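You operate a simulated robot arm through the tools that you are given. There is no shell and no other tool.

The job below is to be done with a simulated two-armed robot. You get a single attempt, and the scene is never put back.

## Task
Grip the Run 27 block in the vice on the plank, packed with the wide block.
Fine: the wide block comes from the wide drawer, which ends shut, and lies next to the fixed jaw; the vice lever ends locked.

The check looks at the end state, three seconds after you hand in, the way a careful person would. Anything else that was tipped, shoved, dropped, spilled or broken makes it a failure.

## Robot
Two 7-joint arms with fingered hands on one trunk that stands fixed in place. Base frame: the origin is at the foot of the trunk, x ahead of it, y to its left, z up. Lengths are in mm, angles in rad, forces in N, time in s.
The left shoulder is at [84, 125, 1053], the right one opposite. With the tool pointing down near the work surface each hand reaches from about 100 to 860 mm from the base axis, measured 20 degrees to its own side. Payload 3.6 kg a hand.
The TCP of each hand is the grasp point between the finger pads, 34 mm short of the fingertips. In the tool frame z runs along the fingers and y along their closing line. Largest opening 116 mm; the body of the gripper starts 40 mm behind the TCP. The gripper is a hand of 5 fingers: y runs from the thumb to the fingers, the wrist lies at [-16, -160, -164] in the tool frame, and closing takes about 1.5 s.
Orientation is that of the tool frame in the base frame, as a unit quaternion [x, y, z, w]. With the fingers straight down and the wrist toward the robot, the tool's x, y and z point along [0, 1, 0], [1, 0, 0] and [0, 0, -1] of the base frame.

## Interface
- The arms move only by the tool send_rows. It takes "left_series", "right_series" or both (then of equal length, played together; a hand with none holds still); each is one flat list of numbers, 6 for each row, row after row: the shift along the tool's x, y, z in mm, then the turn, a rotation vector about the tool's x, y, z in rad. In form: [x, y, z, ax, ay, az, x, y, z, ax, ay, az, ...]. A call has 1 to 20 rows; each row shifts and turns the commanded pose from where the row before left it, along the tool's axes as they then stand. "left_jaw" and "right_jaw" are, for a hand that has rows, the finger opening in mm, from 0 to 116, set as the call begins (left out, the last holds). A row lasts 0.2 s, in which the tool goes at most 50 mm and 0.15 rad; a call with a longer step from one row to the next is refused whole, and so is a gripper value outside its range. Where a pose cannot be reached the arm comes as near as it can. A force on the tool above 90 N (or 10 N above the force at the start of the call, whichever is more), or a blocked arm, ends the call early, and 0.2 s more pass. Each finger travels about 153 mm/s and halts on what it meets, pressing with about 22 N; the grip force reading is that of the motor and also rises with nothing between the fingers. The clock runs only during rows and for 0.2 s after the last one: add rows that do not move to give the fingers time. The reply holds the time, the measured pose of the TCP, the force on the tool along the base axes, the opening and the grip force, in the units named above and with some noise, with the torque about the TCP (base axes, N m) and any sound that the robot's microphone picked up.
- Cameras (640 x 400 px; columns grow to the right, rows downward): "scene" is now at [186, -1.3, 1234.1]; the picture's right is [0.02, -1.00, 0.00], its down [-0.52, -0.01, -0.86] and it looks along [0.85, 0.02, -0.52] (base axes); focal length 214 px, centre (320, 200). "left" rides on the left gripper at [-69, -134, -110] in its tool frame; the picture's right is [-0.77, -0.19, 0.61], its down [0.59, -0.58, 0.57] and it looks along [0.25, 0.80, 0.55] (tool axes); focal length 256 px, centre (320, 200). "right" rides on the right gripper at [69, -134, -110] in its tool frame; the picture's right is [-0.77, 0.19, -0.61], its down [-0.59, -0.58, 0.57] and it looks along [-0.25, 0.80, 0.55] (tool axes); focal length 256 px, centre (320, 200). There is no depth. A picture from a camera that has moved, and an enlarged one, comes with that camera's place and axes in the base frame and with its lens.
- camera(camera): a new picture of that camera. The clock stands still meanwhile.
- slide_trunk(by): slides the trunk up (or, below 0, down) by that many mm; the arms and the scene camera ride with it, the base frame stays. It gives what a move gives, with no picture.
- preshape(shape, hand): the hand has 5 fingers and takes this shape, open, in about a second: jaw (thumb against the fingers, like two jaws); tri (thumb and two fingers); tip (a fingertip pinch); poke (one finger out to press); point (the index stretched); flat (the hand flat); cup (the hand cupped); fist (a fist). The gripper value then closes the fingers along that shape, each until it touches; the sizes above hold for jaw. It gives what a move gives, with no picture.
- turn_head(pan, tilt): turns the head with the scene camera to pan (to the left, within 1.501 rad either way) and tilt (down, from -0.506 to 1.204), counted from straight ahead of the robot. It gives what a move gives.
- zoom(camera, box): a new picture of the part [left, top, right, bottom] of that camera's present view, enlarged. The clock stands still meanwhile.
- hand_in(): hands the job in; it is judged then, once.

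Places have to be worked out from the pictures, the camera data and where the tool is seen. Open the grippers and draw the arms clear of the work before you hand the job in, unless the task says otherwise.

The tools are called after ">>>" by a JSON object that holds its "fn" and its "kwargs". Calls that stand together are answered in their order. send_rows: Moves the arms, as the interface text tells. Its arguments: {"type":"object","properties":{"left_series":{"type":"array"},"left_jaw":{"type":"number"},"right_series":{"type":"array"},"right_jaw":{"type":"number"}},"required":[]} The other tools are called the same way: slide_trunk (by) slides the trunk up or down; preshape (shape, hand) gives the hand a shape; turn_head (pan, tilt) turns the head that bears the scene camera; camera (camera) takes a picture; zoom (camera, box) takes an enlarged picture of a part of a camera's view; hand_in () hands the job in.

At the start:

```text
time_s: 0.0
left_tcp_pos: [559.8, 233.1, 1248.6]
left_tool_rot: [0.707, 0.707, 0.0, -0.001]
left_force: [-0.2, 0.8, -0.2]
left_torque: [0.02, 0.01, -0.01]
left_grip_width: 116.0
left_grasp_force: 0.1
left_shape: jaw
right_tcp_pos: [488.3, -190.9, 1222.6]
right_tool_rot: [0.707, 0.707, 0.0, 0.001]
right_force: [0.0, 0.5, -0.3]
right_torque: [0.03, 0.01, 0.0]
right_grip_width: 116.4
right_grasp_force: 0.1
right_shape: jaw
trunk travel left (down, up): [-250.0, 512.0]
head pan, tilt: [0.024, 0.545]
```

scene: 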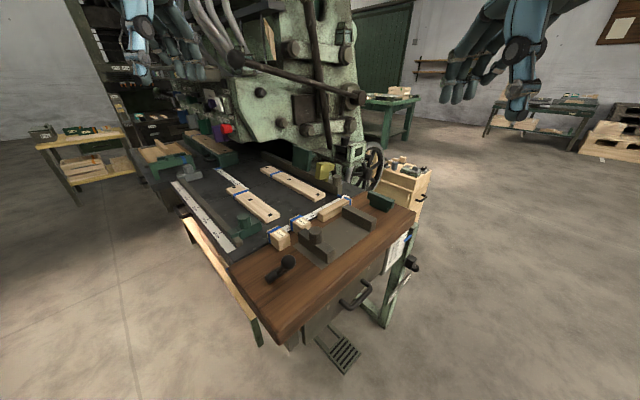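
right: 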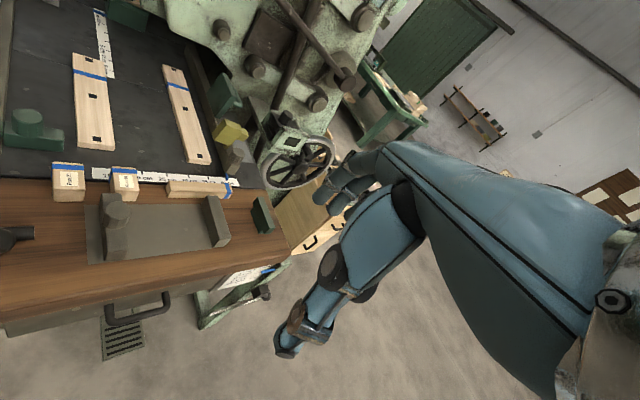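
left: 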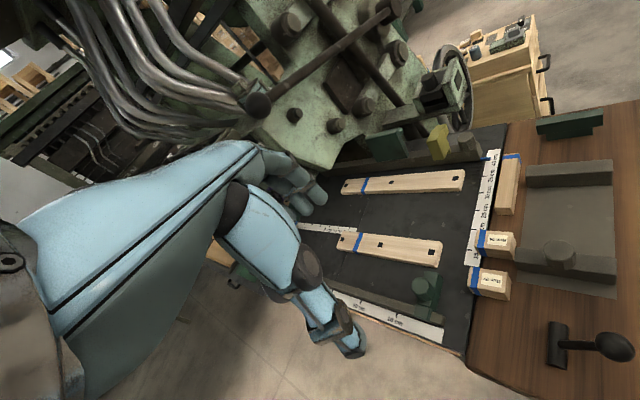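

I see a plank with a vice, several labelled blocks, a drawer handle at the front and a lever. I'll zoom in to read labels and layout before moving anything.

>>> {"fn": "zoom", "kwargs": {"camera": "scene", "box": [220, 180, 430, 311]}}

>>> {"fn": "zoom", "kwargs": {"camera": "left", "box": [430, 90, 640, 221]}}

>>> {"fn": "zoom", "kwargs": {"camera": "left", "box": [440, 200, 640, 325]}}

>>> {"fn": "zoom", "kwargs": {"camera": "right", "box": [30, 130, 290, 292]}}

>>> {"fn": "zoom", "kwargs": {"camera": "right", "box": [0, 220, 320, 400]}}

```text
3.05 times, centred on (325, 246) of scene
camera zoom: at [186.0, -1.3, 1234.1], right [0.02, -1.0, 0.0], down [-0.52, -0.01, -0.86], along [0.85, 0.02, -0.52], focal length 654 px, centre (305, 61)
```

zoom: 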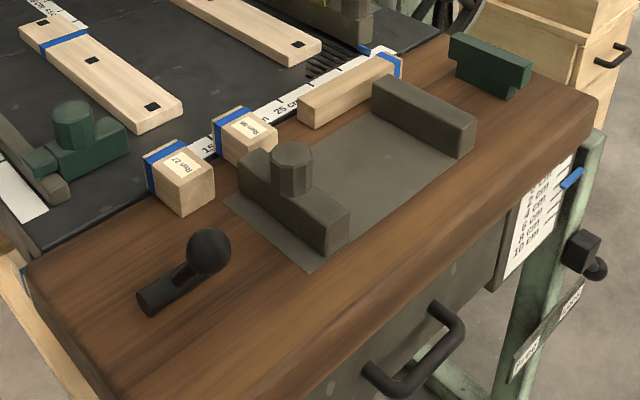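

```text
3.05 times, centred on (535, 156) of left
camera zoom: at [426.7, 164.5, 1359.8], right [-0.19, -0.77, -0.61], down [-0.58, 0.59, -0.57], along [0.79, 0.25, -0.56], focal length 780 px, centre (-335, 336)
```

zoom: 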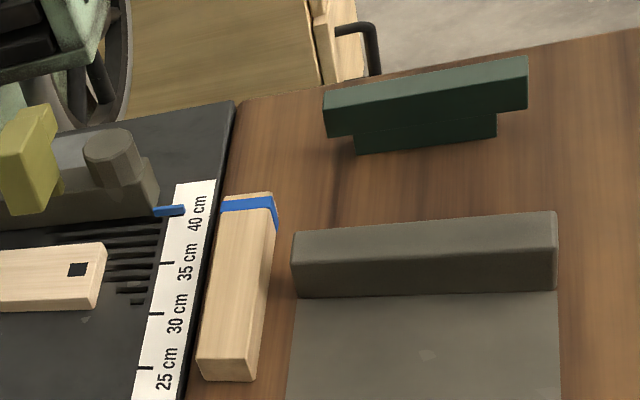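

```text
3.20 times, centred on (540, 262) of left
camera zoom: at [426.7, 164.5, 1359.8], right [-0.19, -0.77, -0.61], down [-0.58, 0.59, -0.57], along [0.79, 0.25, -0.56], focal length 819 px, centre (-384, 0)
```

zoom: 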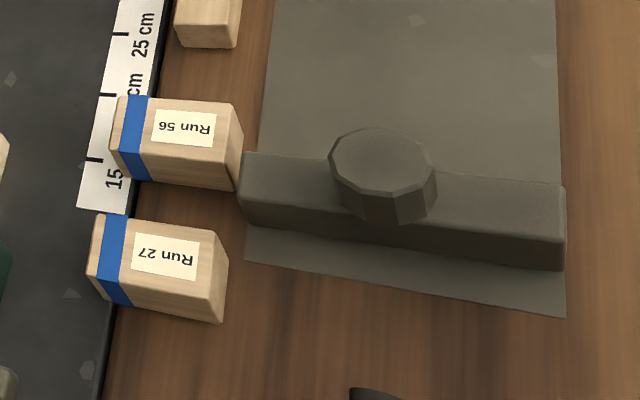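

```text
2.46 times, centred on (160, 211) of right
camera zoom: at [353.7, -119.7, 1331.7], right [0.19, -0.77, 0.61], down [-0.58, -0.59, -0.57], along [0.8, -0.25, -0.55], focal length 630 px, centre (714, 173)
```

zoom: 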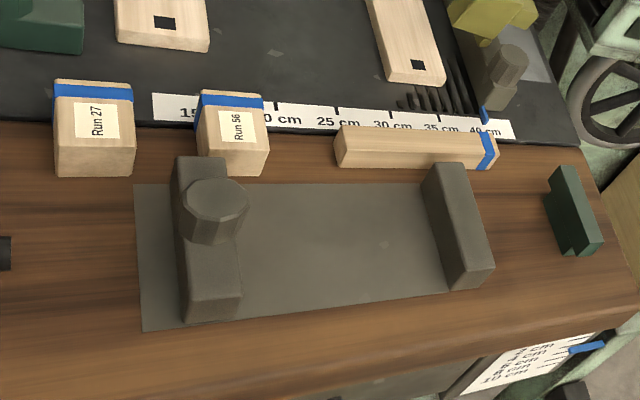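

```text
2.00 times, centred on (160, 310) of right
camera zoom: at [353.7, -119.7, 1331.7], right [0.19, -0.77, 0.61], down [-0.58, -0.59, -0.57], along [0.8, -0.25, -0.55], focal length 512 px, centre (640, -20)
```

zoom: 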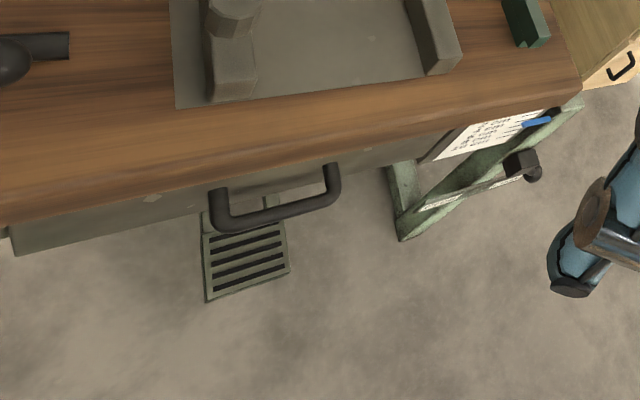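

The Run 27 block is at the left near the scale. I need to find the drawers (labels), the vice lever and which jaw is fixed, so I'll turn the head down and look around.

>>> {"fn": "turn_head", "kwargs": {"pan": 0.0, "tilt": 1.0}}

>>> {"fn": "camera", "kwargs": {"camera": "scene"}}

>>> {"fn": "zoom", "kwargs": {"camera": "scene", "box": [200, 0, 480, 175]}}

>>> {"fn": "zoom", "kwargs": {"camera": "scene", "box": [200, 150, 480, 325]}}

```text
time_s: 0.9
left_tcp_pos: [558.5, 233.4, 1249.7]
left_tool_rot: [0.706, 0.708, -0.002, 0.001]
left_force: [0.0, 0.1, -0.1]
left_torque: [0.01, -0.01, 0.04]
left_grip_width: 116.0
left_grasp_force: 0.1
left_shape: jaw
right_tcp_pos: [489.3, -190.3, 1221.9]
right_tool_rot: [0.707, 0.707, -0.001, -0.001]
right_force: [0.0, 0.3, 0.5]
right_torque: [0.03, 0.02, -0.01]
right_grip_width: 116.1
right_grasp_force: 0.0
right_shape: jaw
trunk travel left (down, up): [-250.0, 512.0]
head pan, tilt: [0.0, 1.0]
```

```text
taken
camera scene: at [165.8, -3.4, 1197.2], right [0.0, -1.0, 0.0], down [-0.84, 0.0, -0.54], along [0.54, 0.0, -0.84], focal length 214 px, centre (320, 200)
```

scene: 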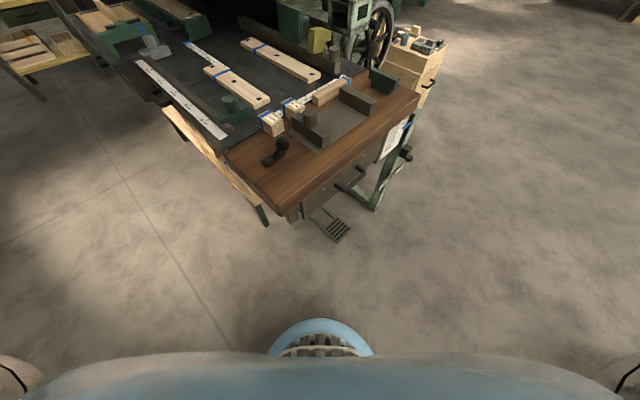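

```text
2.29 times, centred on (340, 88) of scene
camera zoom: at [165.8, -3.4, 1197.2], right [0.0, -1.0, 0.0], down [-0.84, 0.0, -0.54], along [0.54, 0.0, -0.84], focal length 490 px, centre (274, 457)
```

zoom: 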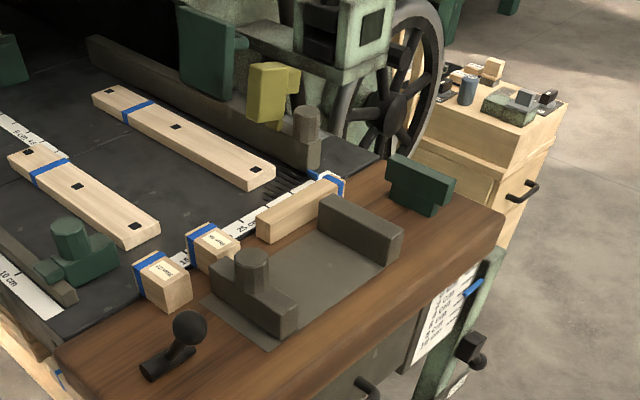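

```text
2.29 times, centred on (340, 238) of scene
camera zoom: at [165.8, -3.4, 1197.2], right [0.0, -1.0, 0.0], down [-0.84, 0.0, -0.54], along [0.54, 0.0, -0.84], focal length 490 px, centre (274, 114)
```

zoom: 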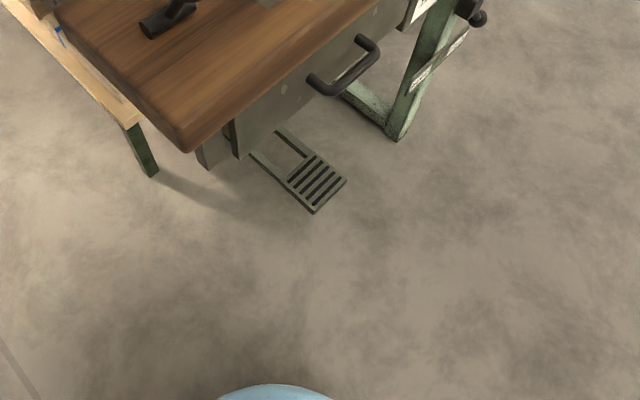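

The plank's machine stands turned about 42° from my frame, with a drawer handle in its front face. I'll look around the rest of the room for other drawers and labels before choosing.

>>> {"fn": "turn_head", "kwargs": {"pan": -0.5, "tilt": 0.6}}

>>> {"fn": "camera", "kwargs": {"camera": "scene"}}

>>> {"fn": "zoom", "kwargs": {"camera": "scene", "box": [120, 120, 360, 270]}}

>>> {"fn": "zoom", "kwargs": {"camera": "scene", "box": [120, 240, 280, 340]}}

>>> {"fn": "zoom", "kwargs": {"camera": "scene", "box": [220, 140, 340, 215]}}

```text
time_s: 1.8
left_tcp_pos: [560.5, 233.3, 1249.6]
left_tool_rot: [0.707, 0.708, -0.002, -0.001]
left_force: [-0.9, -0.1, 0.3]
left_torque: [0.02, 0.0, 0.03]
left_grip_width: 115.7
left_grasp_force: 0.1
left_shape: jaw
right_tcp_pos: [488.2, -189.8, 1221.4]
right_tool_rot: [0.707, 0.707, -0.001, 0.0]
right_force: [0.2, -0.3, 0.0]
right_torque: [0.0, 0.03, -0.01]
right_grip_width: 115.7
right_grasp_force: 0.0
right_shape: jaw
trunk travel left (down, up): [-250.0, 512.0]
head pan, tilt: [-0.499, 0.6]
```

```text
taken
camera scene: at [173.8, -45.7, 1229.1], right [-0.48, -0.88, 0.0], down [-0.5, 0.27, -0.82], along [0.72, -0.39, -0.57], focal length 214 px, centre (320, 200)
```

scene: 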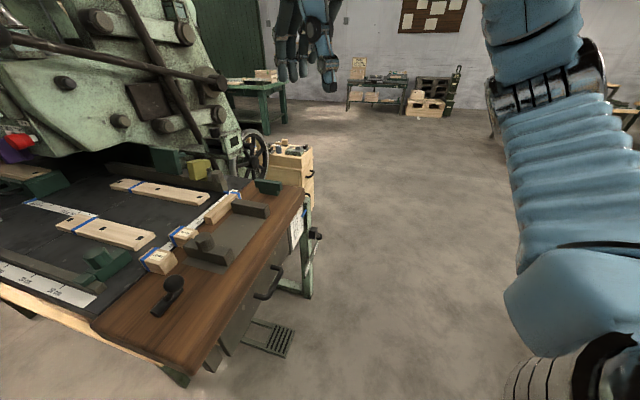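

```text
2.67 times, centred on (240, 195) of scene
camera zoom: at [173.8, -45.7, 1229.1], right [-0.48, -0.88, 0.0], down [-0.5, 0.27, -0.82], along [0.72, -0.39, -0.57], focal length 572 px, centre (533, 213)
```

zoom: 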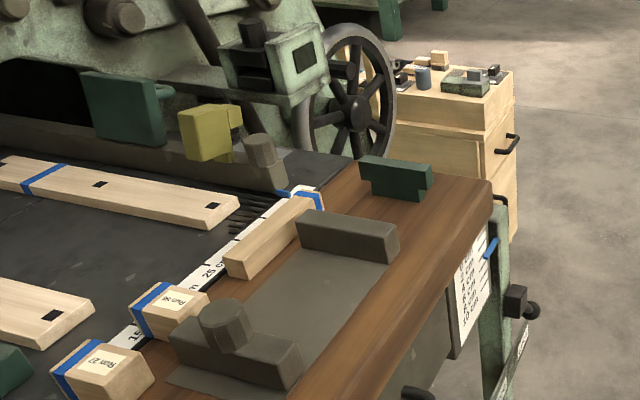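

```text
4.00 times, centred on (200, 290) of scene
camera zoom: at [173.8, -45.7, 1229.1], right [-0.48, -0.88, 0.0], down [-0.5, 0.27, -0.82], along [0.72, -0.39, -0.57], focal length 858 px, centre (800, -160)
```

zoom: 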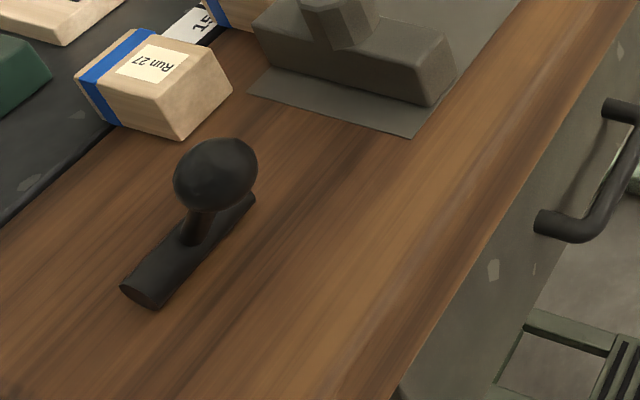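

```text
5.33 times, centred on (280, 178) of scene
camera zoom: at [173.8, -45.7, 1229.1], right [-0.48, -0.88, 0.0], down [-0.5, 0.27, -0.82], along [0.72, -0.39, -0.57], focal length 1144 px, centre (533, 320)
```

zoom: 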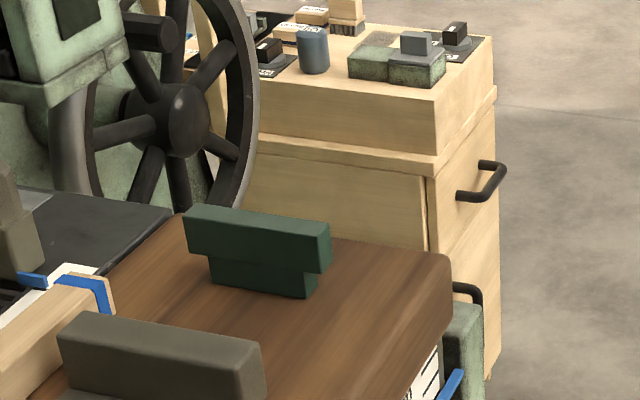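

There's also a cabinet with two drawer handles behind the machine, and a lever by a label plate on the machine's right leg. I'll zoom on those labels.

>>> {"fn": "zoom", "kwargs": {"camera": "scene", "box": [270, 190, 350, 240]}}

>>> {"fn": "zoom", "kwargs": {"camera": "scene", "box": [260, 210, 340, 300]}}

>>> {"fn": "zoom", "kwargs": {"camera": "scene", "box": [260, 130, 340, 180]}}

>>> {"fn": "zoom", "kwargs": {"camera": "scene", "box": [220, 60, 470, 140]}}

```text
8.00 times, centred on (310, 215) of scene
camera zoom: at [173.8, -45.7, 1229.1], right [-0.48, -0.88, 0.0], down [-0.5, 0.27, -0.82], along [0.72, -0.39, -0.57], focal length 1716 px, centre (400, 80)
```

zoom: 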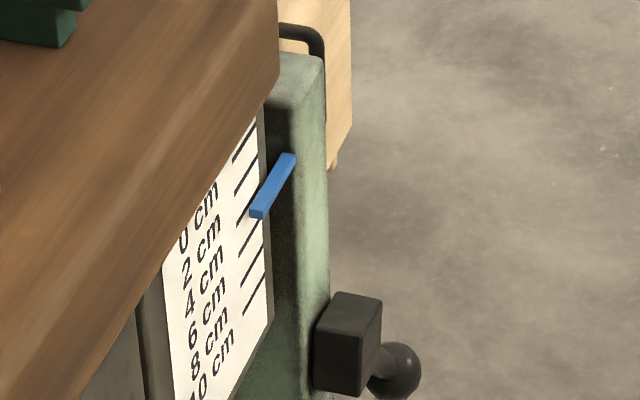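

```text
4.44 times, centred on (300, 255) of scene
camera zoom: at [173.8, -45.7, 1229.1], right [-0.48, -0.88, 0.0], down [-0.5, 0.27, -0.82], along [0.72, -0.39, -0.57], focal length 953 px, centre (409, -44)
```

zoom: 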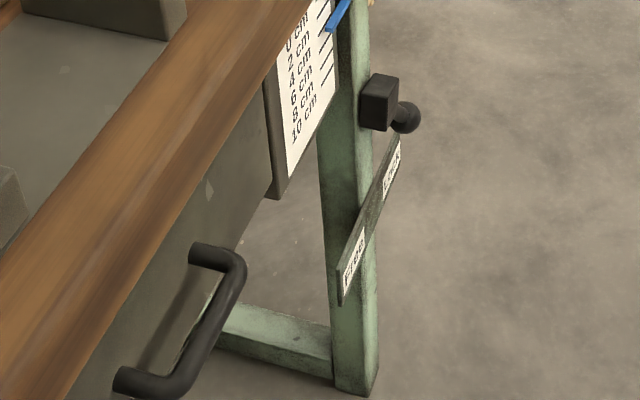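

```text
8.00 times, centred on (300, 155) of scene
camera zoom: at [173.8, -45.7, 1229.1], right [-0.48, -0.88, 0.0], down [-0.5, 0.27, -0.82], along [0.72, -0.39, -0.57], focal length 1716 px, centre (480, 560)
```

zoom: 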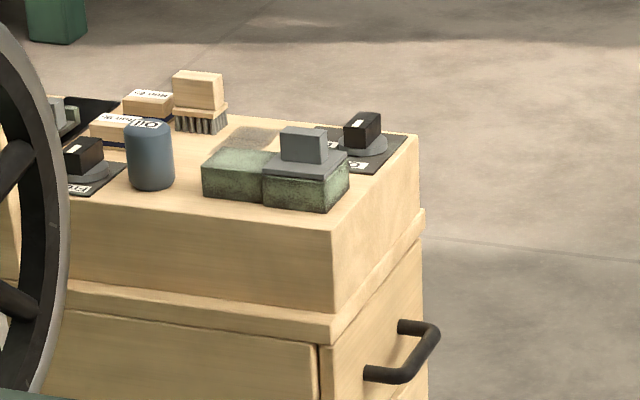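

```text
2.56 times, centred on (345, 100) of scene
camera zoom: at [173.8, -45.7, 1229.1], right [-0.48, -0.88, 0.0], down [-0.5, 0.27, -0.82], along [0.72, -0.39, -0.57], focal length 549 px, centre (256, 456)
```

zoom: 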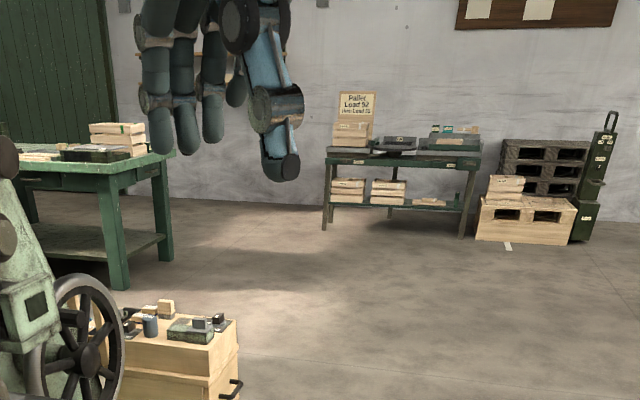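

The right-leg lever is FREE/LOCK for something else (likely table height). I'll look left, and then lower the trunk to see the front face of the machine and its drawer(s).

>>> {"fn": "turn_head", "kwargs": {"pan": 0.5, "tilt": 0.6}}

>>> {"fn": "camera", "kwargs": {"camera": "scene"}}

>>> {"fn": "zoom", "kwargs": {"camera": "scene", "box": [320, 140, 600, 315]}}

>>> {"fn": "zoom", "kwargs": {"camera": "scene", "box": [100, 50, 380, 225]}}

```text
time_s: 3.1
left_tcp_pos: [560.1, 233.0, 1250.4]
left_tool_rot: [0.707, 0.708, -0.001, 0.0]
left_force: [-0.3, -0.5, 0.0]
left_torque: [-0.01, -0.01, 0.02]
left_grip_width: 116.0
left_grasp_force: 0.0
left_shape: jaw
right_tcp_pos: [488.7, -189.3, 1222.4]
right_tool_rot: [0.708, 0.707, 0.001, 0.0]
right_force: [1.0, -0.3, 0.5]
right_torque: [0.03, -0.01, -0.04]
right_grip_width: 116.1
right_grasp_force: 0.0
right_shape: jaw
trunk travel left (down, up): [-250.0, 512.0]
head pan, tilt: [0.499, 0.6]
```

```text
taken
camera scene: at [173.8, 38.8, 1229.2], right [0.48, -0.88, 0.0], down [-0.5, -0.27, -0.82], along [0.72, 0.39, -0.57], focal length 214 px, centre (320, 200)
```

scene: 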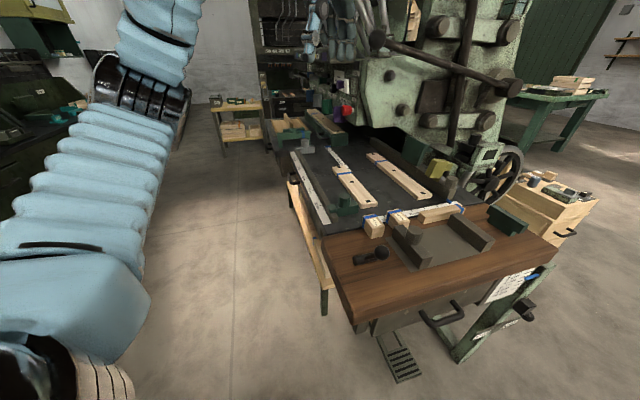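

```text
2.29 times, centred on (460, 228) of scene
camera zoom: at [173.8, 38.8, 1229.2], right [0.48, -0.88, 0.0], down [-0.5, -0.27, -0.82], along [0.72, 0.39, -0.57], focal length 490 px, centre (0, 137)
```

zoom: 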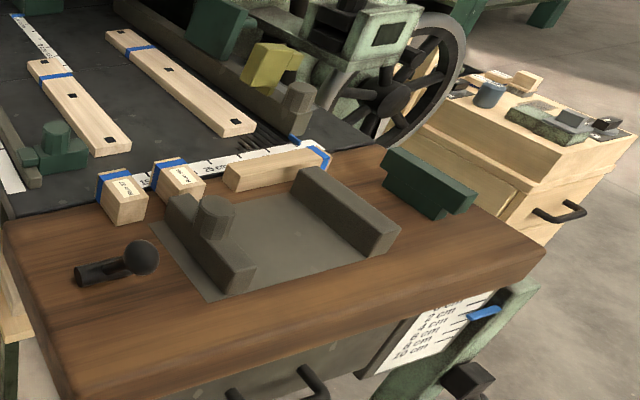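

```text
2.29 times, centred on (240, 138) of scene
camera zoom: at [173.8, 38.8, 1229.2], right [0.48, -0.88, 0.0], down [-0.5, -0.27, -0.82], along [0.72, 0.39, -0.57], focal length 490 px, centre (503, 343)
```

zoom: 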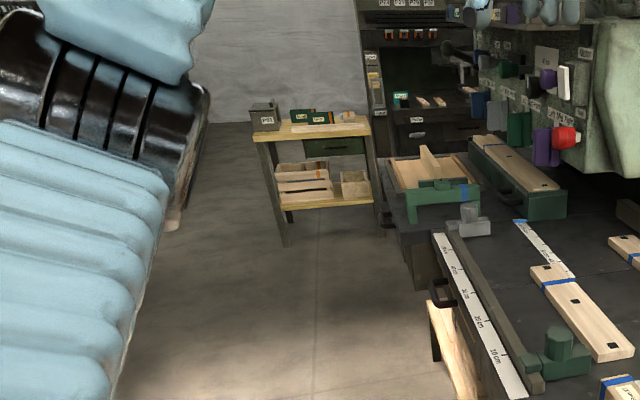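

There seem to be more drawers with handles on the left side of the machine table. Zooming there and lowering the trunk to see fronts.

>>> {"fn": "zoom", "kwargs": {"camera": "scene", "box": [255, 130, 345, 210]}}

>>> {"fn": "zoom", "kwargs": {"camera": "scene", "box": [250, 0, 390, 100]}}

>>> {"fn": "zoom", "kwargs": {"camera": "scene", "box": [340, 270, 560, 400]}}

>>> {"fn": "slide_trunk", "kwargs": {"by": -150}}

```text
5.00 times, centred on (300, 170) of scene
camera zoom: at [173.8, 38.8, 1229.2], right [0.48, -0.88, 0.0], down [-0.5, -0.27, -0.82], along [0.72, 0.39, -0.57], focal length 1072 px, centre (420, 350)
```

zoom: 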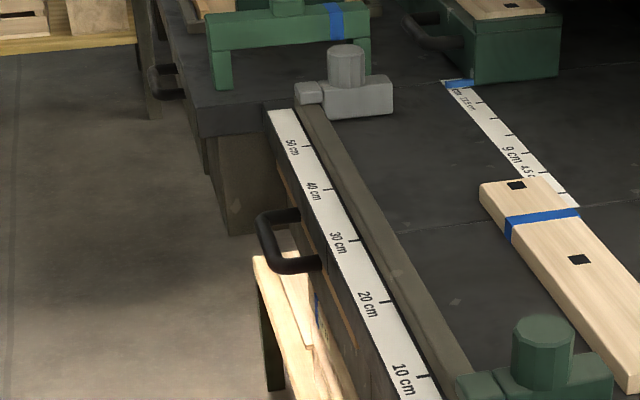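

```text
4.00 times, centred on (320, 50) of scene
camera zoom: at [173.8, 38.8, 1229.2], right [0.48, -0.88, 0.0], down [-0.5, -0.27, -0.82], along [0.72, 0.39, -0.57], focal length 858 px, centre (320, 800)
```

zoom: 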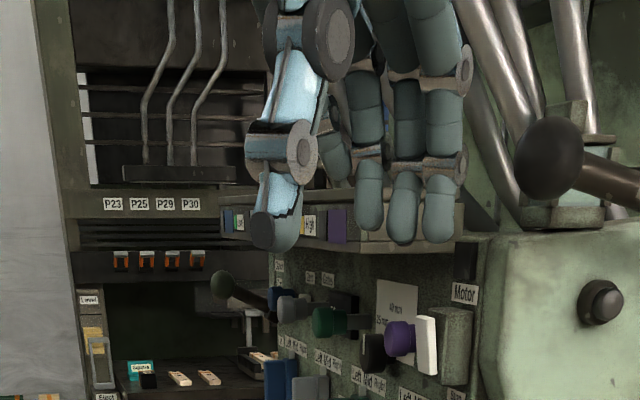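

```text
2.91 times, centred on (450, 335) of scene
camera zoom: at [173.8, 38.8, 1229.2], right [0.48, -0.88, 0.0], down [-0.5, -0.27, -0.82], along [0.72, 0.39, -0.57], focal length 624 px, centre (-58, -193)
```

zoom: 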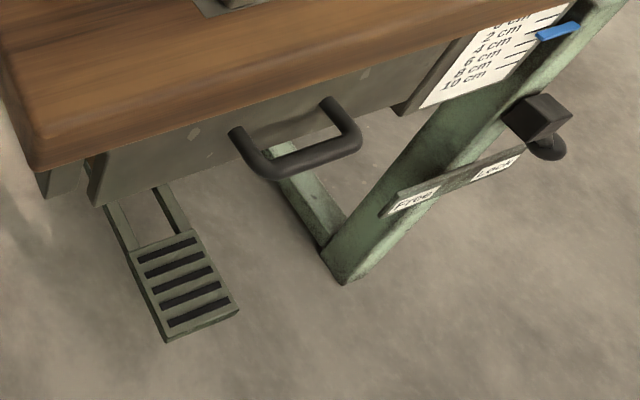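

```text
time_s: 4.8
left_tcp_pos: [564.1, 232.9, 1099.3]
left_tool_rot: [0.706, 0.708, -0.003, -0.001]
left_force: [0.0, 0.6, -0.1]
left_torque: [-0.01, -0.01, -0.01]
left_grip_width: 115.9
left_grasp_force: 0.0
left_shape: jaw
right_tcp_pos: [493.4, -189.2, 1071.0]
right_tool_rot: [0.707, 0.707, -0.002, -0.002]
right_force: [-0.1, -0.8, 0.0]
right_torque: [0.01, -0.04, 0.01]
right_grip_width: 115.8
right_grasp_force: 0.1
right_shape: jaw
trunk travel left (down, up): [-100.0, 662.0]
head pan, tilt: [0.499, 0.6]
```

Trunk is now 150 lower. Looking at the front face again with the head panned slightly right.

>>> {"fn": "turn_head", "kwargs": {"pan": -0.15, "tilt": 0.6}}

>>> {"fn": "camera", "kwargs": {"camera": "scene"}}

>>> {"fn": "zoom", "kwargs": {"camera": "scene", "box": [180, 180, 420, 330]}}

>>> {"fn": "camera", "kwargs": {"camera": "right"}}

>>> {"fn": "camera", "kwargs": {"camera": "left"}}

```text
time_s: 5.9
left_tcp_pos: [555.0, 235.2, 1102.4]
left_tool_rot: [0.707, 0.708, 0.0, 0.001]
left_force: [0.3, -0.2, 0.1]
left_torque: [0.01, 0.04, -0.06]
left_grip_width: 115.9
left_grasp_force: 0.0
left_shape: jaw
right_tcp_pos: [487.1, -190.1, 1073.1]
right_tool_rot: [0.707, 0.708, 0.002, 0.002]
right_force: [0.4, -0.5, 0.1]
right_torque: [-0.01, 0.01, -0.02]
right_grip_width: 116.1
right_grasp_force: 0.0
right_shape: jaw
trunk travel left (down, up): [-100.0, 662.0]
head pan, tilt: [-0.15, 0.6]
```

```text
taken
camera scene: at [268.4, -16.5, 1069.4], right [-0.15, -0.99, 0.0], down [-0.56, 0.08, -0.82], along [0.81, -0.12, -0.57], focal length 214 px, centre (320, 200)
```

scene: 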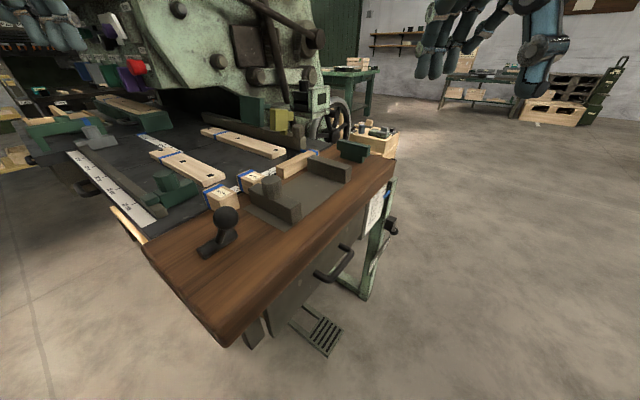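

```text
2.67 times, centred on (300, 255) of scene
camera zoom: at [268.4, -16.5, 1069.4], right [-0.15, -0.99, 0.0], down [-0.56, 0.08, -0.82], along [0.81, -0.12, -0.57], focal length 572 px, centre (373, 53)
```

zoom: 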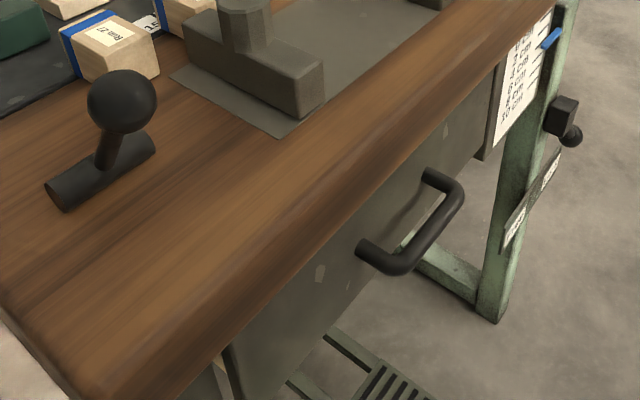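

```text
taken
camera right: at [350.7, -119.9, 1183.1], right [0.19, -0.77, 0.61], down [-0.58, -0.59, -0.57], along [0.8, -0.25, -0.55], focal length 256 px, centre (320, 200)
```

right: 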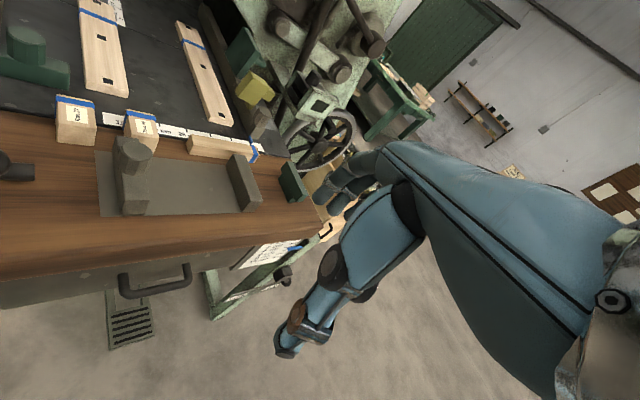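

```text
taken
camera left: at [423.5, 164.7, 1211.6], right [-0.18, -0.77, -0.61], down [-0.58, 0.59, -0.57], along [0.8, 0.25, -0.55], focal length 256 px, centre (320, 200)
```

left: 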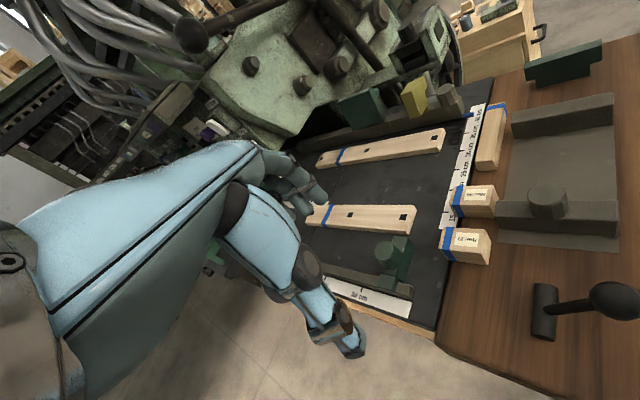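

The front drawer under the plank has a single handle. I'll look with the right wrist camera at the drawer's face and take detailed zooms of the current view to measure.

>>> {"fn": "zoom", "kwargs": {"camera": "scene", "box": [130, 150, 330, 275]}}

>>> {"fn": "zoom", "kwargs": {"camera": "scene", "box": [240, 120, 440, 245]}}

>>> {"fn": "zoom", "kwargs": {"camera": "right", "box": [0, 60, 320, 260]}}

>>> {"fn": "zoom", "kwargs": {"camera": "right", "box": [0, 200, 320, 400]}}

>>> {"fn": "zoom", "kwargs": {"camera": "left", "box": [400, 150, 640, 400]}}

```text
3.20 times, centred on (230, 212) of scene
camera zoom: at [268.4, -16.5, 1069.4], right [-0.15, -0.99, 0.0], down [-0.56, 0.08, -0.82], along [0.81, -0.12, -0.57], focal length 686 px, centre (608, 160)
```

zoom: 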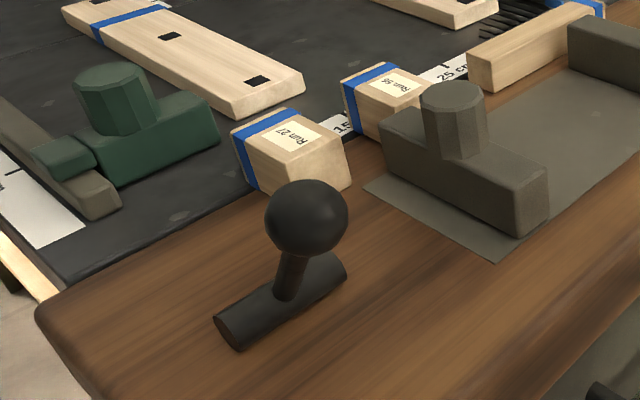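

```text
3.20 times, centred on (340, 182) of scene
camera zoom: at [268.4, -16.5, 1069.4], right [-0.15, -0.99, 0.0], down [-0.56, 0.08, -0.82], along [0.81, -0.12, -0.57], focal length 686 px, centre (256, 256)
```

zoom: 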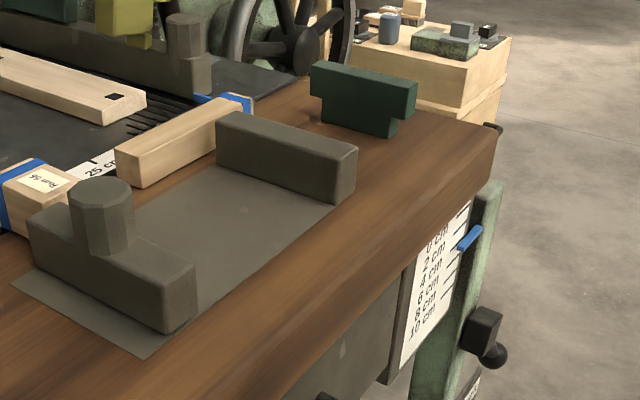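

```text
2.00 times, centred on (160, 160) of right
camera zoom: at [350.7, -119.9, 1183.1], right [0.19, -0.77, 0.61], down [-0.58, -0.59, -0.57], along [0.8, -0.25, -0.55], focal length 512 px, centre (640, 280)
```

zoom: 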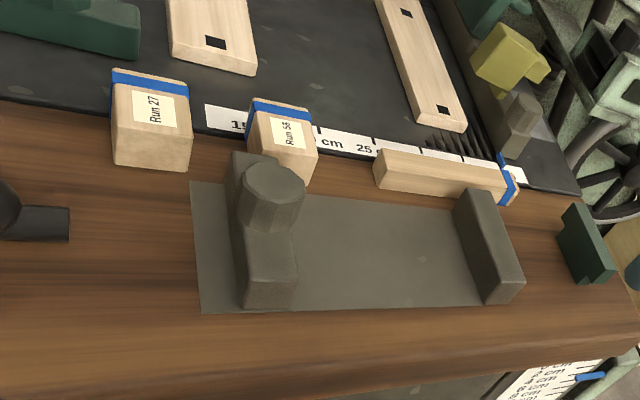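

```text
2.00 times, centred on (160, 300) of right
camera zoom: at [350.7, -119.9, 1183.1], right [0.19, -0.77, 0.61], down [-0.58, -0.59, -0.57], along [0.8, -0.25, -0.55], focal length 512 px, centre (640, 0)
```

zoom: 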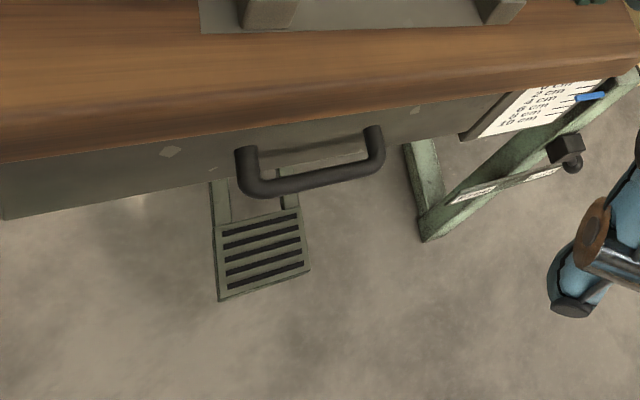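

```text
1.60 times, centred on (520, 275) of left
camera zoom: at [423.5, 164.7, 1211.6], right [-0.18, -0.77, -0.61], down [-0.58, 0.59, -0.57], along [0.8, 0.25, -0.55], focal length 410 px, centre (0, 80)
```

zoom: 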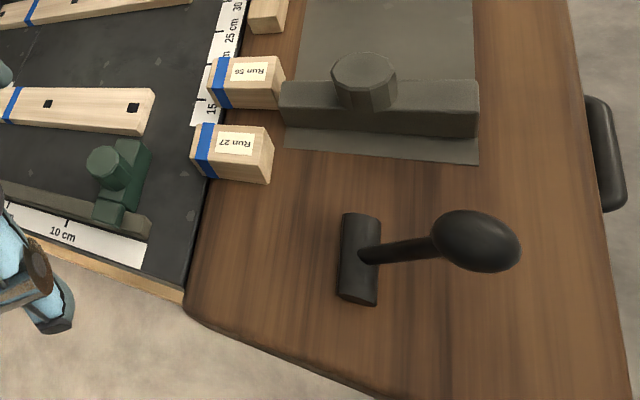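

The ball of the plank lever comes out near (494, 69, 898) and the plank surface near z≈805. For a better stereo baseline I'll raise the trunk and look down at the plank from higher up.

>>> {"fn": "slide_trunk", "kwargs": {"by": 400}}

>>> {"fn": "turn_head", "kwargs": {"pan": -0.05, "tilt": 0.9}}

>>> {"fn": "camera", "kwargs": {"camera": "scene"}}

>>> {"fn": "zoom", "kwargs": {"camera": "scene", "box": [240, 150, 400, 250]}}

```text
time_s: 9.7
left_tcp_pos: [559.9, 233.9, 1499.1]
left_tool_rot: [0.707, 0.708, -0.001, -0.001]
left_force: [0.6, -0.4, 0.4]
left_torque: [0.01, 0.03, 0.03]
left_grip_width: 116.2
left_grasp_force: 0.1
left_shape: jaw
right_tcp_pos: [489.9, -189.3, 1472.0]
right_tool_rot: [0.707, 0.707, 0.0, 0.001]
right_force: [-0.2, 0.4, -0.6]
right_torque: [0.0, -0.01, 0.01]
right_grip_width: 115.9
right_grasp_force: 0.1
right_shape: jaw
trunk travel left (down, up): [-500.0, 262.0]
head pan, tilt: [-0.15, 0.6]
```

```text
time_s: 10.5
left_tcp_pos: [559.5, 233.9, 1500.3]
left_tool_rot: [0.707, 0.708, -0.001, -0.001]
left_force: [-0.3, -0.2, 0.6]
left_torque: [-0.01, 0.01, 0.04]
left_grip_width: 115.8
left_grasp_force: 0.0
left_shape: jaw
right_tcp_pos: [488.6, -190.3, 1471.7]
right_tool_rot: [0.706, 0.708, 0.0, 0.0]
right_force: [-0.6, 0.6, 0.4]
right_torque: [0.03, 0.0, -0.01]
right_grip_width: 115.9
right_grasp_force: 0.1
right_shape: jaw
trunk travel left (down, up): [-500.0, 262.0]
head pan, tilt: [-0.051, 0.901]
```

```text
taken
camera scene: at [97.8, -7.3, 1458.4], right [-0.05, -1.0, 0.0], down [-0.78, 0.04, -0.62], along [0.62, -0.03, -0.78], focal length 214 px, centre (320, 200)
```

scene: 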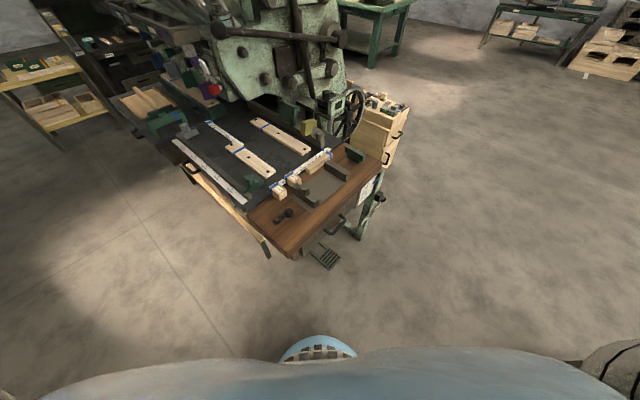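

```text
4.00 times, centred on (320, 200) of scene
camera zoom: at [97.8, -7.3, 1458.4], right [-0.05, -1.0, 0.0], down [-0.78, 0.04, -0.62], along [0.62, -0.03, -0.78], focal length 858 px, centre (320, 200)
```

zoom: 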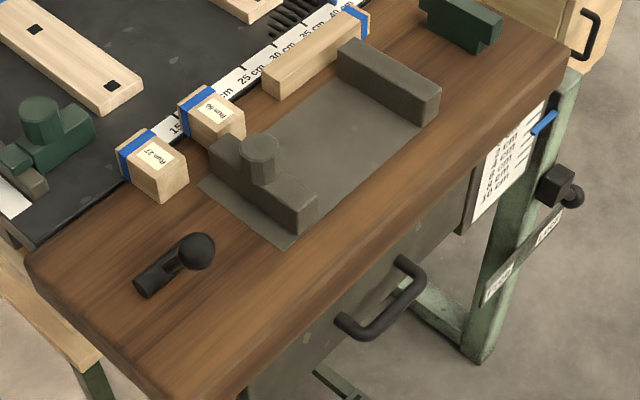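

From the higher viewpoint: plank top z≈806, machine turned ≈44°, ball ≈(492, 69, 900), drawer handle ≈(569, −112, 674). I'll zoom in more from here to refine the positions.

>>> {"fn": "zoom", "kwargs": {"camera": "scene", "box": [265, 175, 345, 225]}}

>>> {"fn": "zoom", "kwargs": {"camera": "scene", "box": [310, 145, 390, 195]}}

>>> {"fn": "zoom", "kwargs": {"camera": "scene", "box": [290, 200, 370, 250]}}

>>> {"fn": "zoom", "kwargs": {"camera": "scene", "box": [240, 200, 320, 260]}}

```text
8.00 times, centred on (305, 200) of scene
camera zoom: at [97.8, -7.3, 1458.4], right [-0.05, -1.0, 0.0], down [-0.78, 0.04, -0.62], along [0.62, -0.03, -0.78], focal length 1716 px, centre (440, 200)
```

zoom: 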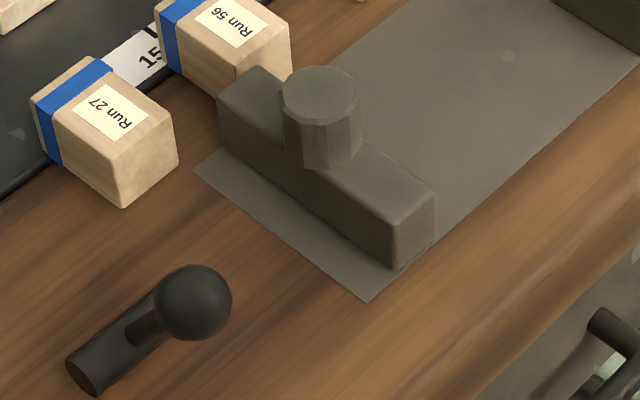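

```text
8.00 times, centred on (350, 170) of scene
camera zoom: at [97.8, -7.3, 1458.4], right [-0.05, -1.0, 0.0], down [-0.78, 0.04, -0.62], along [0.62, -0.03, -0.78], focal length 1716 px, centre (80, 440)
```

zoom: 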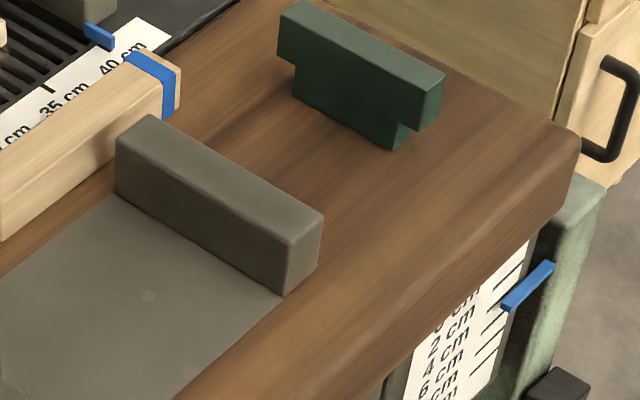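

```text
8.00 times, centred on (330, 225) of scene
camera zoom: at [97.8, -7.3, 1458.4], right [-0.05, -1.0, 0.0], down [-0.78, 0.04, -0.62], along [0.62, -0.03, -0.78], focal length 1716 px, centre (240, 0)
```

zoom: 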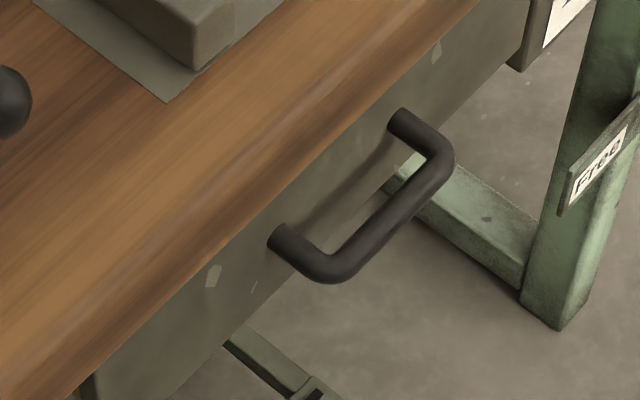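

```text
6.67 times, centred on (280, 230) of scene
camera zoom: at [97.8, -7.3, 1458.4], right [-0.05, -1.0, 0.0], down [-0.78, 0.04, -0.62], along [0.62, -0.03, -0.78], focal length 1430 px, centre (587, 0)
```

zoom: 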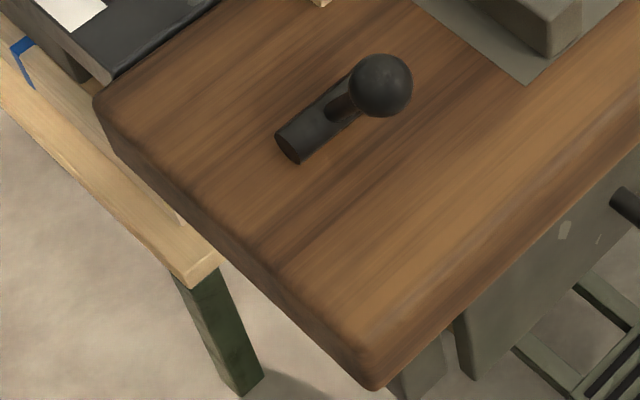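

Now I have a machine frame: e1=(0.707,−0.707), e2=(0.707,0.707); jaws span q 396–511, the left jaw p 414–441, right jaw p 601–632 and Run 27 p 351–391, q 522–577. Before choosing a drawer I check the other drawers for labels.

>>> {"fn": "zoom", "kwargs": {"camera": "scene", "box": [100, 90, 260, 190]}}

>>> {"fn": "zoom", "kwargs": {"camera": "scene", "box": [340, 80, 440, 180]}}

>>> {"fn": "turn_head", "kwargs": {"pan": 0.45, "tilt": 0.6}}

>>> {"fn": "camera", "kwargs": {"camera": "scene"}}

>>> {"fn": "zoom", "kwargs": {"camera": "scene", "box": [160, 90, 340, 210]}}

>>> {"fn": "zoom", "kwargs": {"camera": "scene", "box": [260, 60, 400, 150]}}

```text
4.00 times, centred on (180, 140) of scene
camera zoom: at [97.8, -7.3, 1458.4], right [-0.05, -1.0, 0.0], down [-0.78, 0.04, -0.62], along [0.62, -0.03, -0.78], focal length 858 px, centre (880, 440)
```

zoom: 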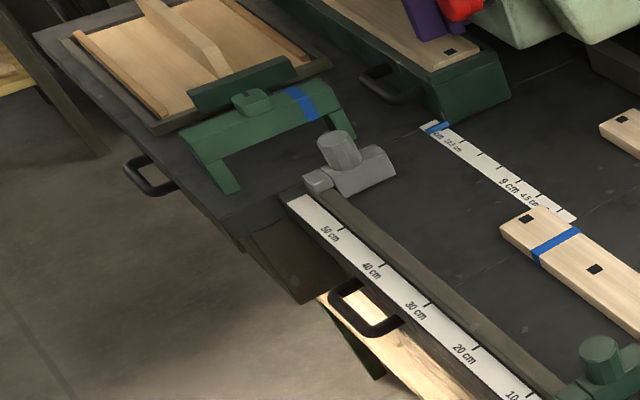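

```text
4.00 times, centred on (390, 130) of scene
camera zoom: at [97.8, -7.3, 1458.4], right [-0.05, -1.0, 0.0], down [-0.78, 0.04, -0.62], along [0.62, -0.03, -0.78], focal length 858 px, centre (40, 480)
```

zoom: 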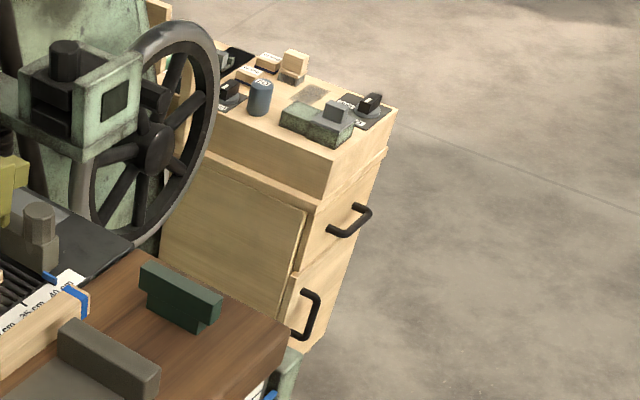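

```text
time_s: 11.4
left_tcp_pos: [559.2, 233.6, 1499.1]
left_tool_rot: [0.706, 0.708, 0.0, 0.0]
left_force: [0.6, 0.6, -0.6]
left_torque: [0.03, 0.01, 0.03]
left_grip_width: 115.9
left_grasp_force: 0.0
left_shape: jaw
right_tcp_pos: [489.4, -190.4, 1472.2]
right_tool_rot: [0.707, 0.707, 0.001, 0.001]
right_force: [-0.1, 0.5, 0.6]
right_torque: [0.0, -0.02, -0.02]
right_grip_width: 115.9
right_grasp_force: 0.0
right_shape: jaw
trunk travel left (down, up): [-500.0, 262.0]
head pan, tilt: [0.45, 0.6]
```

```text
taken
camera scene: at [101.9, 34.9, 1483.1], right [0.43, -0.9, 0.0], down [-0.51, -0.25, -0.82], along [0.74, 0.36, -0.57], focal length 214 px, centre (320, 200)
```

scene: 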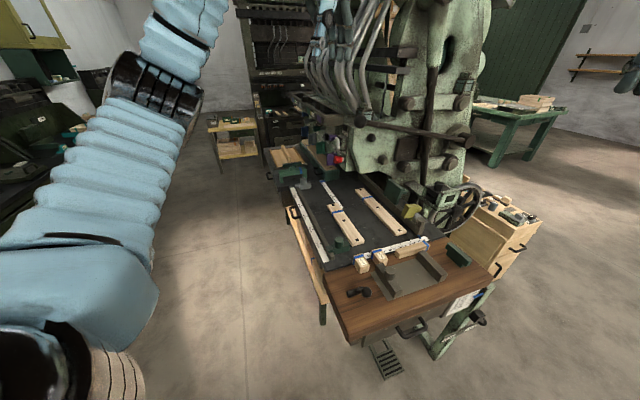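

```text
3.33 times, centred on (250, 150) of scene
camera zoom: at [101.9, 34.9, 1483.1], right [0.43, -0.9, 0.0], down [-0.51, -0.25, -0.82], along [0.74, 0.36, -0.57], focal length 715 px, centre (553, 367)
```

zoom: 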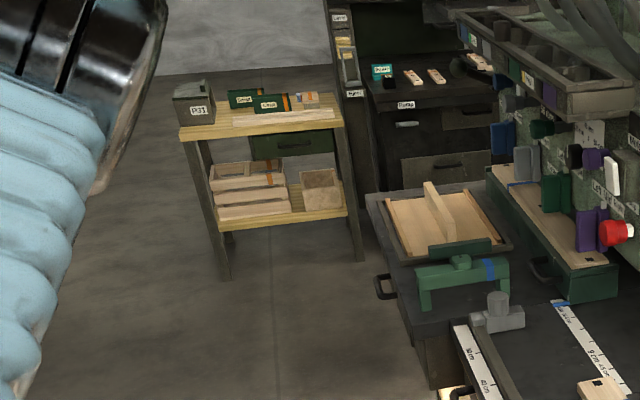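

```text
4.44 times, centred on (330, 105) of scene
camera zoom: at [101.9, 34.9, 1483.1], right [0.43, -0.9, 0.0], down [-0.51, -0.25, -0.82], along [0.74, 0.36, -0.57], focal length 953 px, centre (276, 622)
```

zoom: 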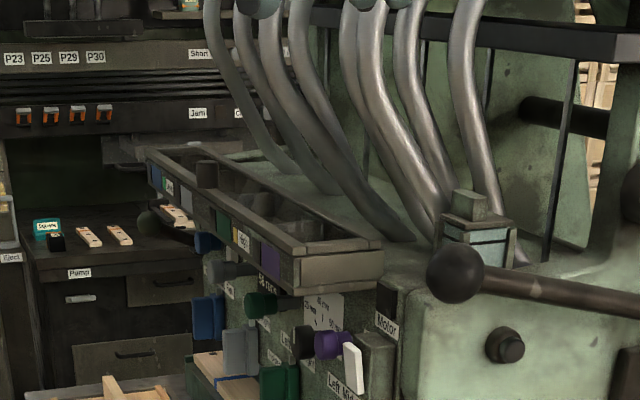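

The front drawer under the plank (about 320 mm wide) is the obvious wide drawer. I'll lower the trunk to a working height (net −100) and aim the head at the front to check the hands there.

>>> {"fn": "slide_trunk", "kwargs": {"by": -350}}

>>> {"fn": "turn_head", "kwargs": {"pan": -0.25, "tilt": 0.75}}

>>> {"fn": "camera", "kwargs": {"camera": "scene"}}

```text
time_s: 14.9
left_tcp_pos: [557.9, 234.5, 1149.9]
left_tool_rot: [0.707, 0.708, -0.001, 0.0]
left_force: [-0.4, 0.5, 0.4]
left_torque: [-0.01, -0.03, -0.02]
left_grip_width: 115.7
left_grasp_force: 0.0
left_shape: jaw
right_tcp_pos: [488.1, -189.9, 1121.5]
right_tool_rot: [0.706, 0.708, 0.0, 0.0]
right_force: [-0.4, 0.3, 0.6]
right_torque: [0.02, -0.03, -0.02]
right_grip_width: 115.9
right_grasp_force: 0.0
right_shape: jaw
trunk travel left (down, up): [-150.0, 612.0]
head pan, tilt: [0.45, 0.6]
```

```text
time_s: 15.9
left_tcp_pos: [559.3, 233.3, 1149.5]
left_tool_rot: [0.706, 0.708, -0.001, 0.001]
left_force: [-0.1, -0.1, -0.1]
left_torque: [0.03, -0.01, 0.01]
left_grip_width: 115.8
left_grasp_force: 0.1
left_shape: jaw
right_tcp_pos: [488.5, -189.7, 1122.2]
right_tool_rot: [0.707, 0.708, -0.001, 0.0]
right_force: [-0.1, -0.2, 1.4]
right_torque: [-0.01, 0.0, -0.03]
right_grip_width: 116.0
right_grasp_force: 0.1
right_shape: jaw
trunk travel left (down, up): [-150.0, 612.0]
head pan, tilt: [-0.25, 0.75]
```

```text
taken
camera scene: at [227.3, -23.8, 1111.0], right [-0.25, -0.97, 0.0], down [-0.66, 0.17, -0.73], along [0.71, -0.18, -0.68], focal length 214 px, centre (320, 200)
```

scene: 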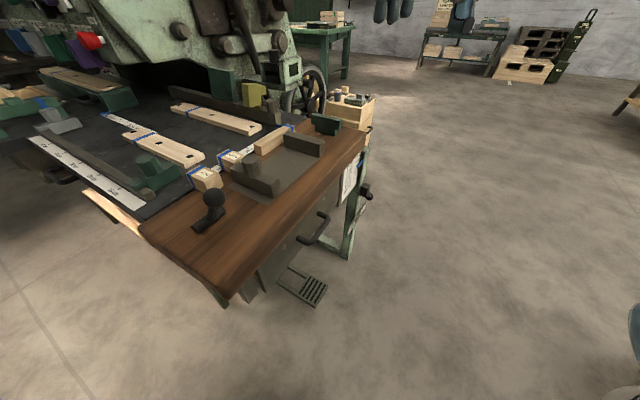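

Right hand is at (488, −190, 1122), clear in front of the machine. I yaw it 45° to align with the machine and descend 250 mm in free space.

>>> {"fn": "send_rows", "kwargs": {"right_series": [0, 0, 0, 0, 0, -0.1309, 0, 0, 0, 0, 0, -0.1309, 0, 0, 0, 0, 0, -0.1309, 0, 0, 0, 0, 0, -0.1309, 0, 0, 0, 0, 0, -0.1309, 0, 0, 0, 0, 0, -0.1309, 0, 0, 40, 0, 0, 0, 0, 0, 50, 0, 0, 0, 0, 0, 50, 0, 0, 0, 0, 0, 50, 0, 0, 0, 0, 0, 50, 0, 0, 0]}}

>>> {"fn": "camera", "kwargs": {"camera": "right"}}

>>> {"fn": "camera", "kwargs": {"camera": "scene"}}

```text
time_s: 18.3
left_tcp_pos: [560.3, 234.0, 1148.9]
left_tool_rot: [0.706, 0.708, 0.0, 0.0]
left_force: [0.2, -0.3, 0.6]
left_torque: [0.01, 0.0, 0.0]
left_grip_width: 115.8
left_grasp_force: 0.1
left_shape: jaw
right_tcp_pos: [488.6, -186.1, 880.8]
right_tool_rot: [0.383, 0.924, 0.0, 0.0]
right_force: [-0.1, 0.8, 0.2]
right_torque: [-0.01, 0.01, -0.03]
right_grip_width: 115.8
right_grasp_force: 0.0
right_shape: jaw
right hand out of reach, approached as far as the arm can: row 11
trunk travel left (down, up): [-150.0, 612.0]
head pan, tilt: [-0.25, 0.75]
```

```text
taken
camera right: at [344.0, -231.1, 990.4], right [0.68, -0.41, 0.61], down [0.01, -0.82, -0.57], along [0.74, 0.39, -0.55], focal length 256 px, centre (320, 200)
```

right: 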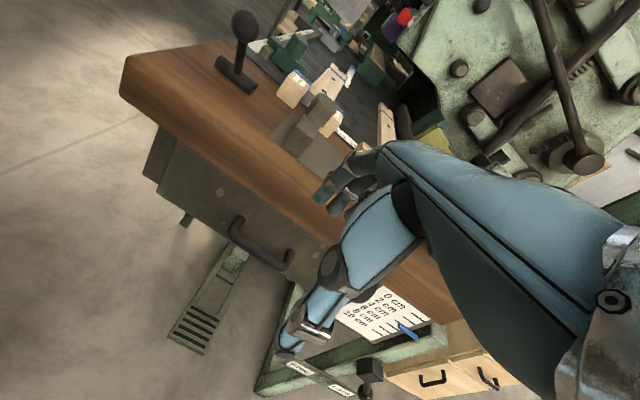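

```text
taken
camera scene: at [227.9, -24.0, 1110.9], right [-0.25, -0.97, 0.0], down [-0.66, 0.17, -0.73], along [0.71, -0.18, -0.68], focal length 214 px, centre (320, 200)
```

scene: 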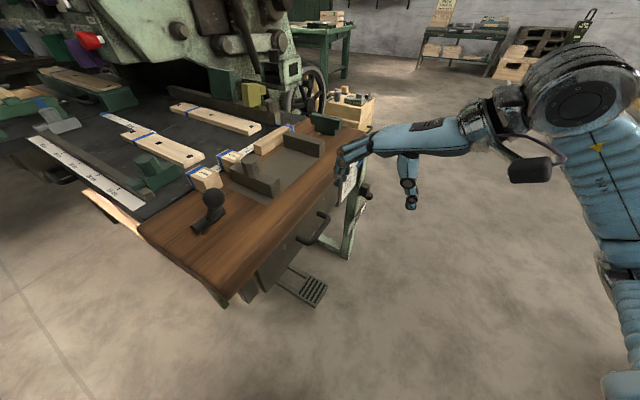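

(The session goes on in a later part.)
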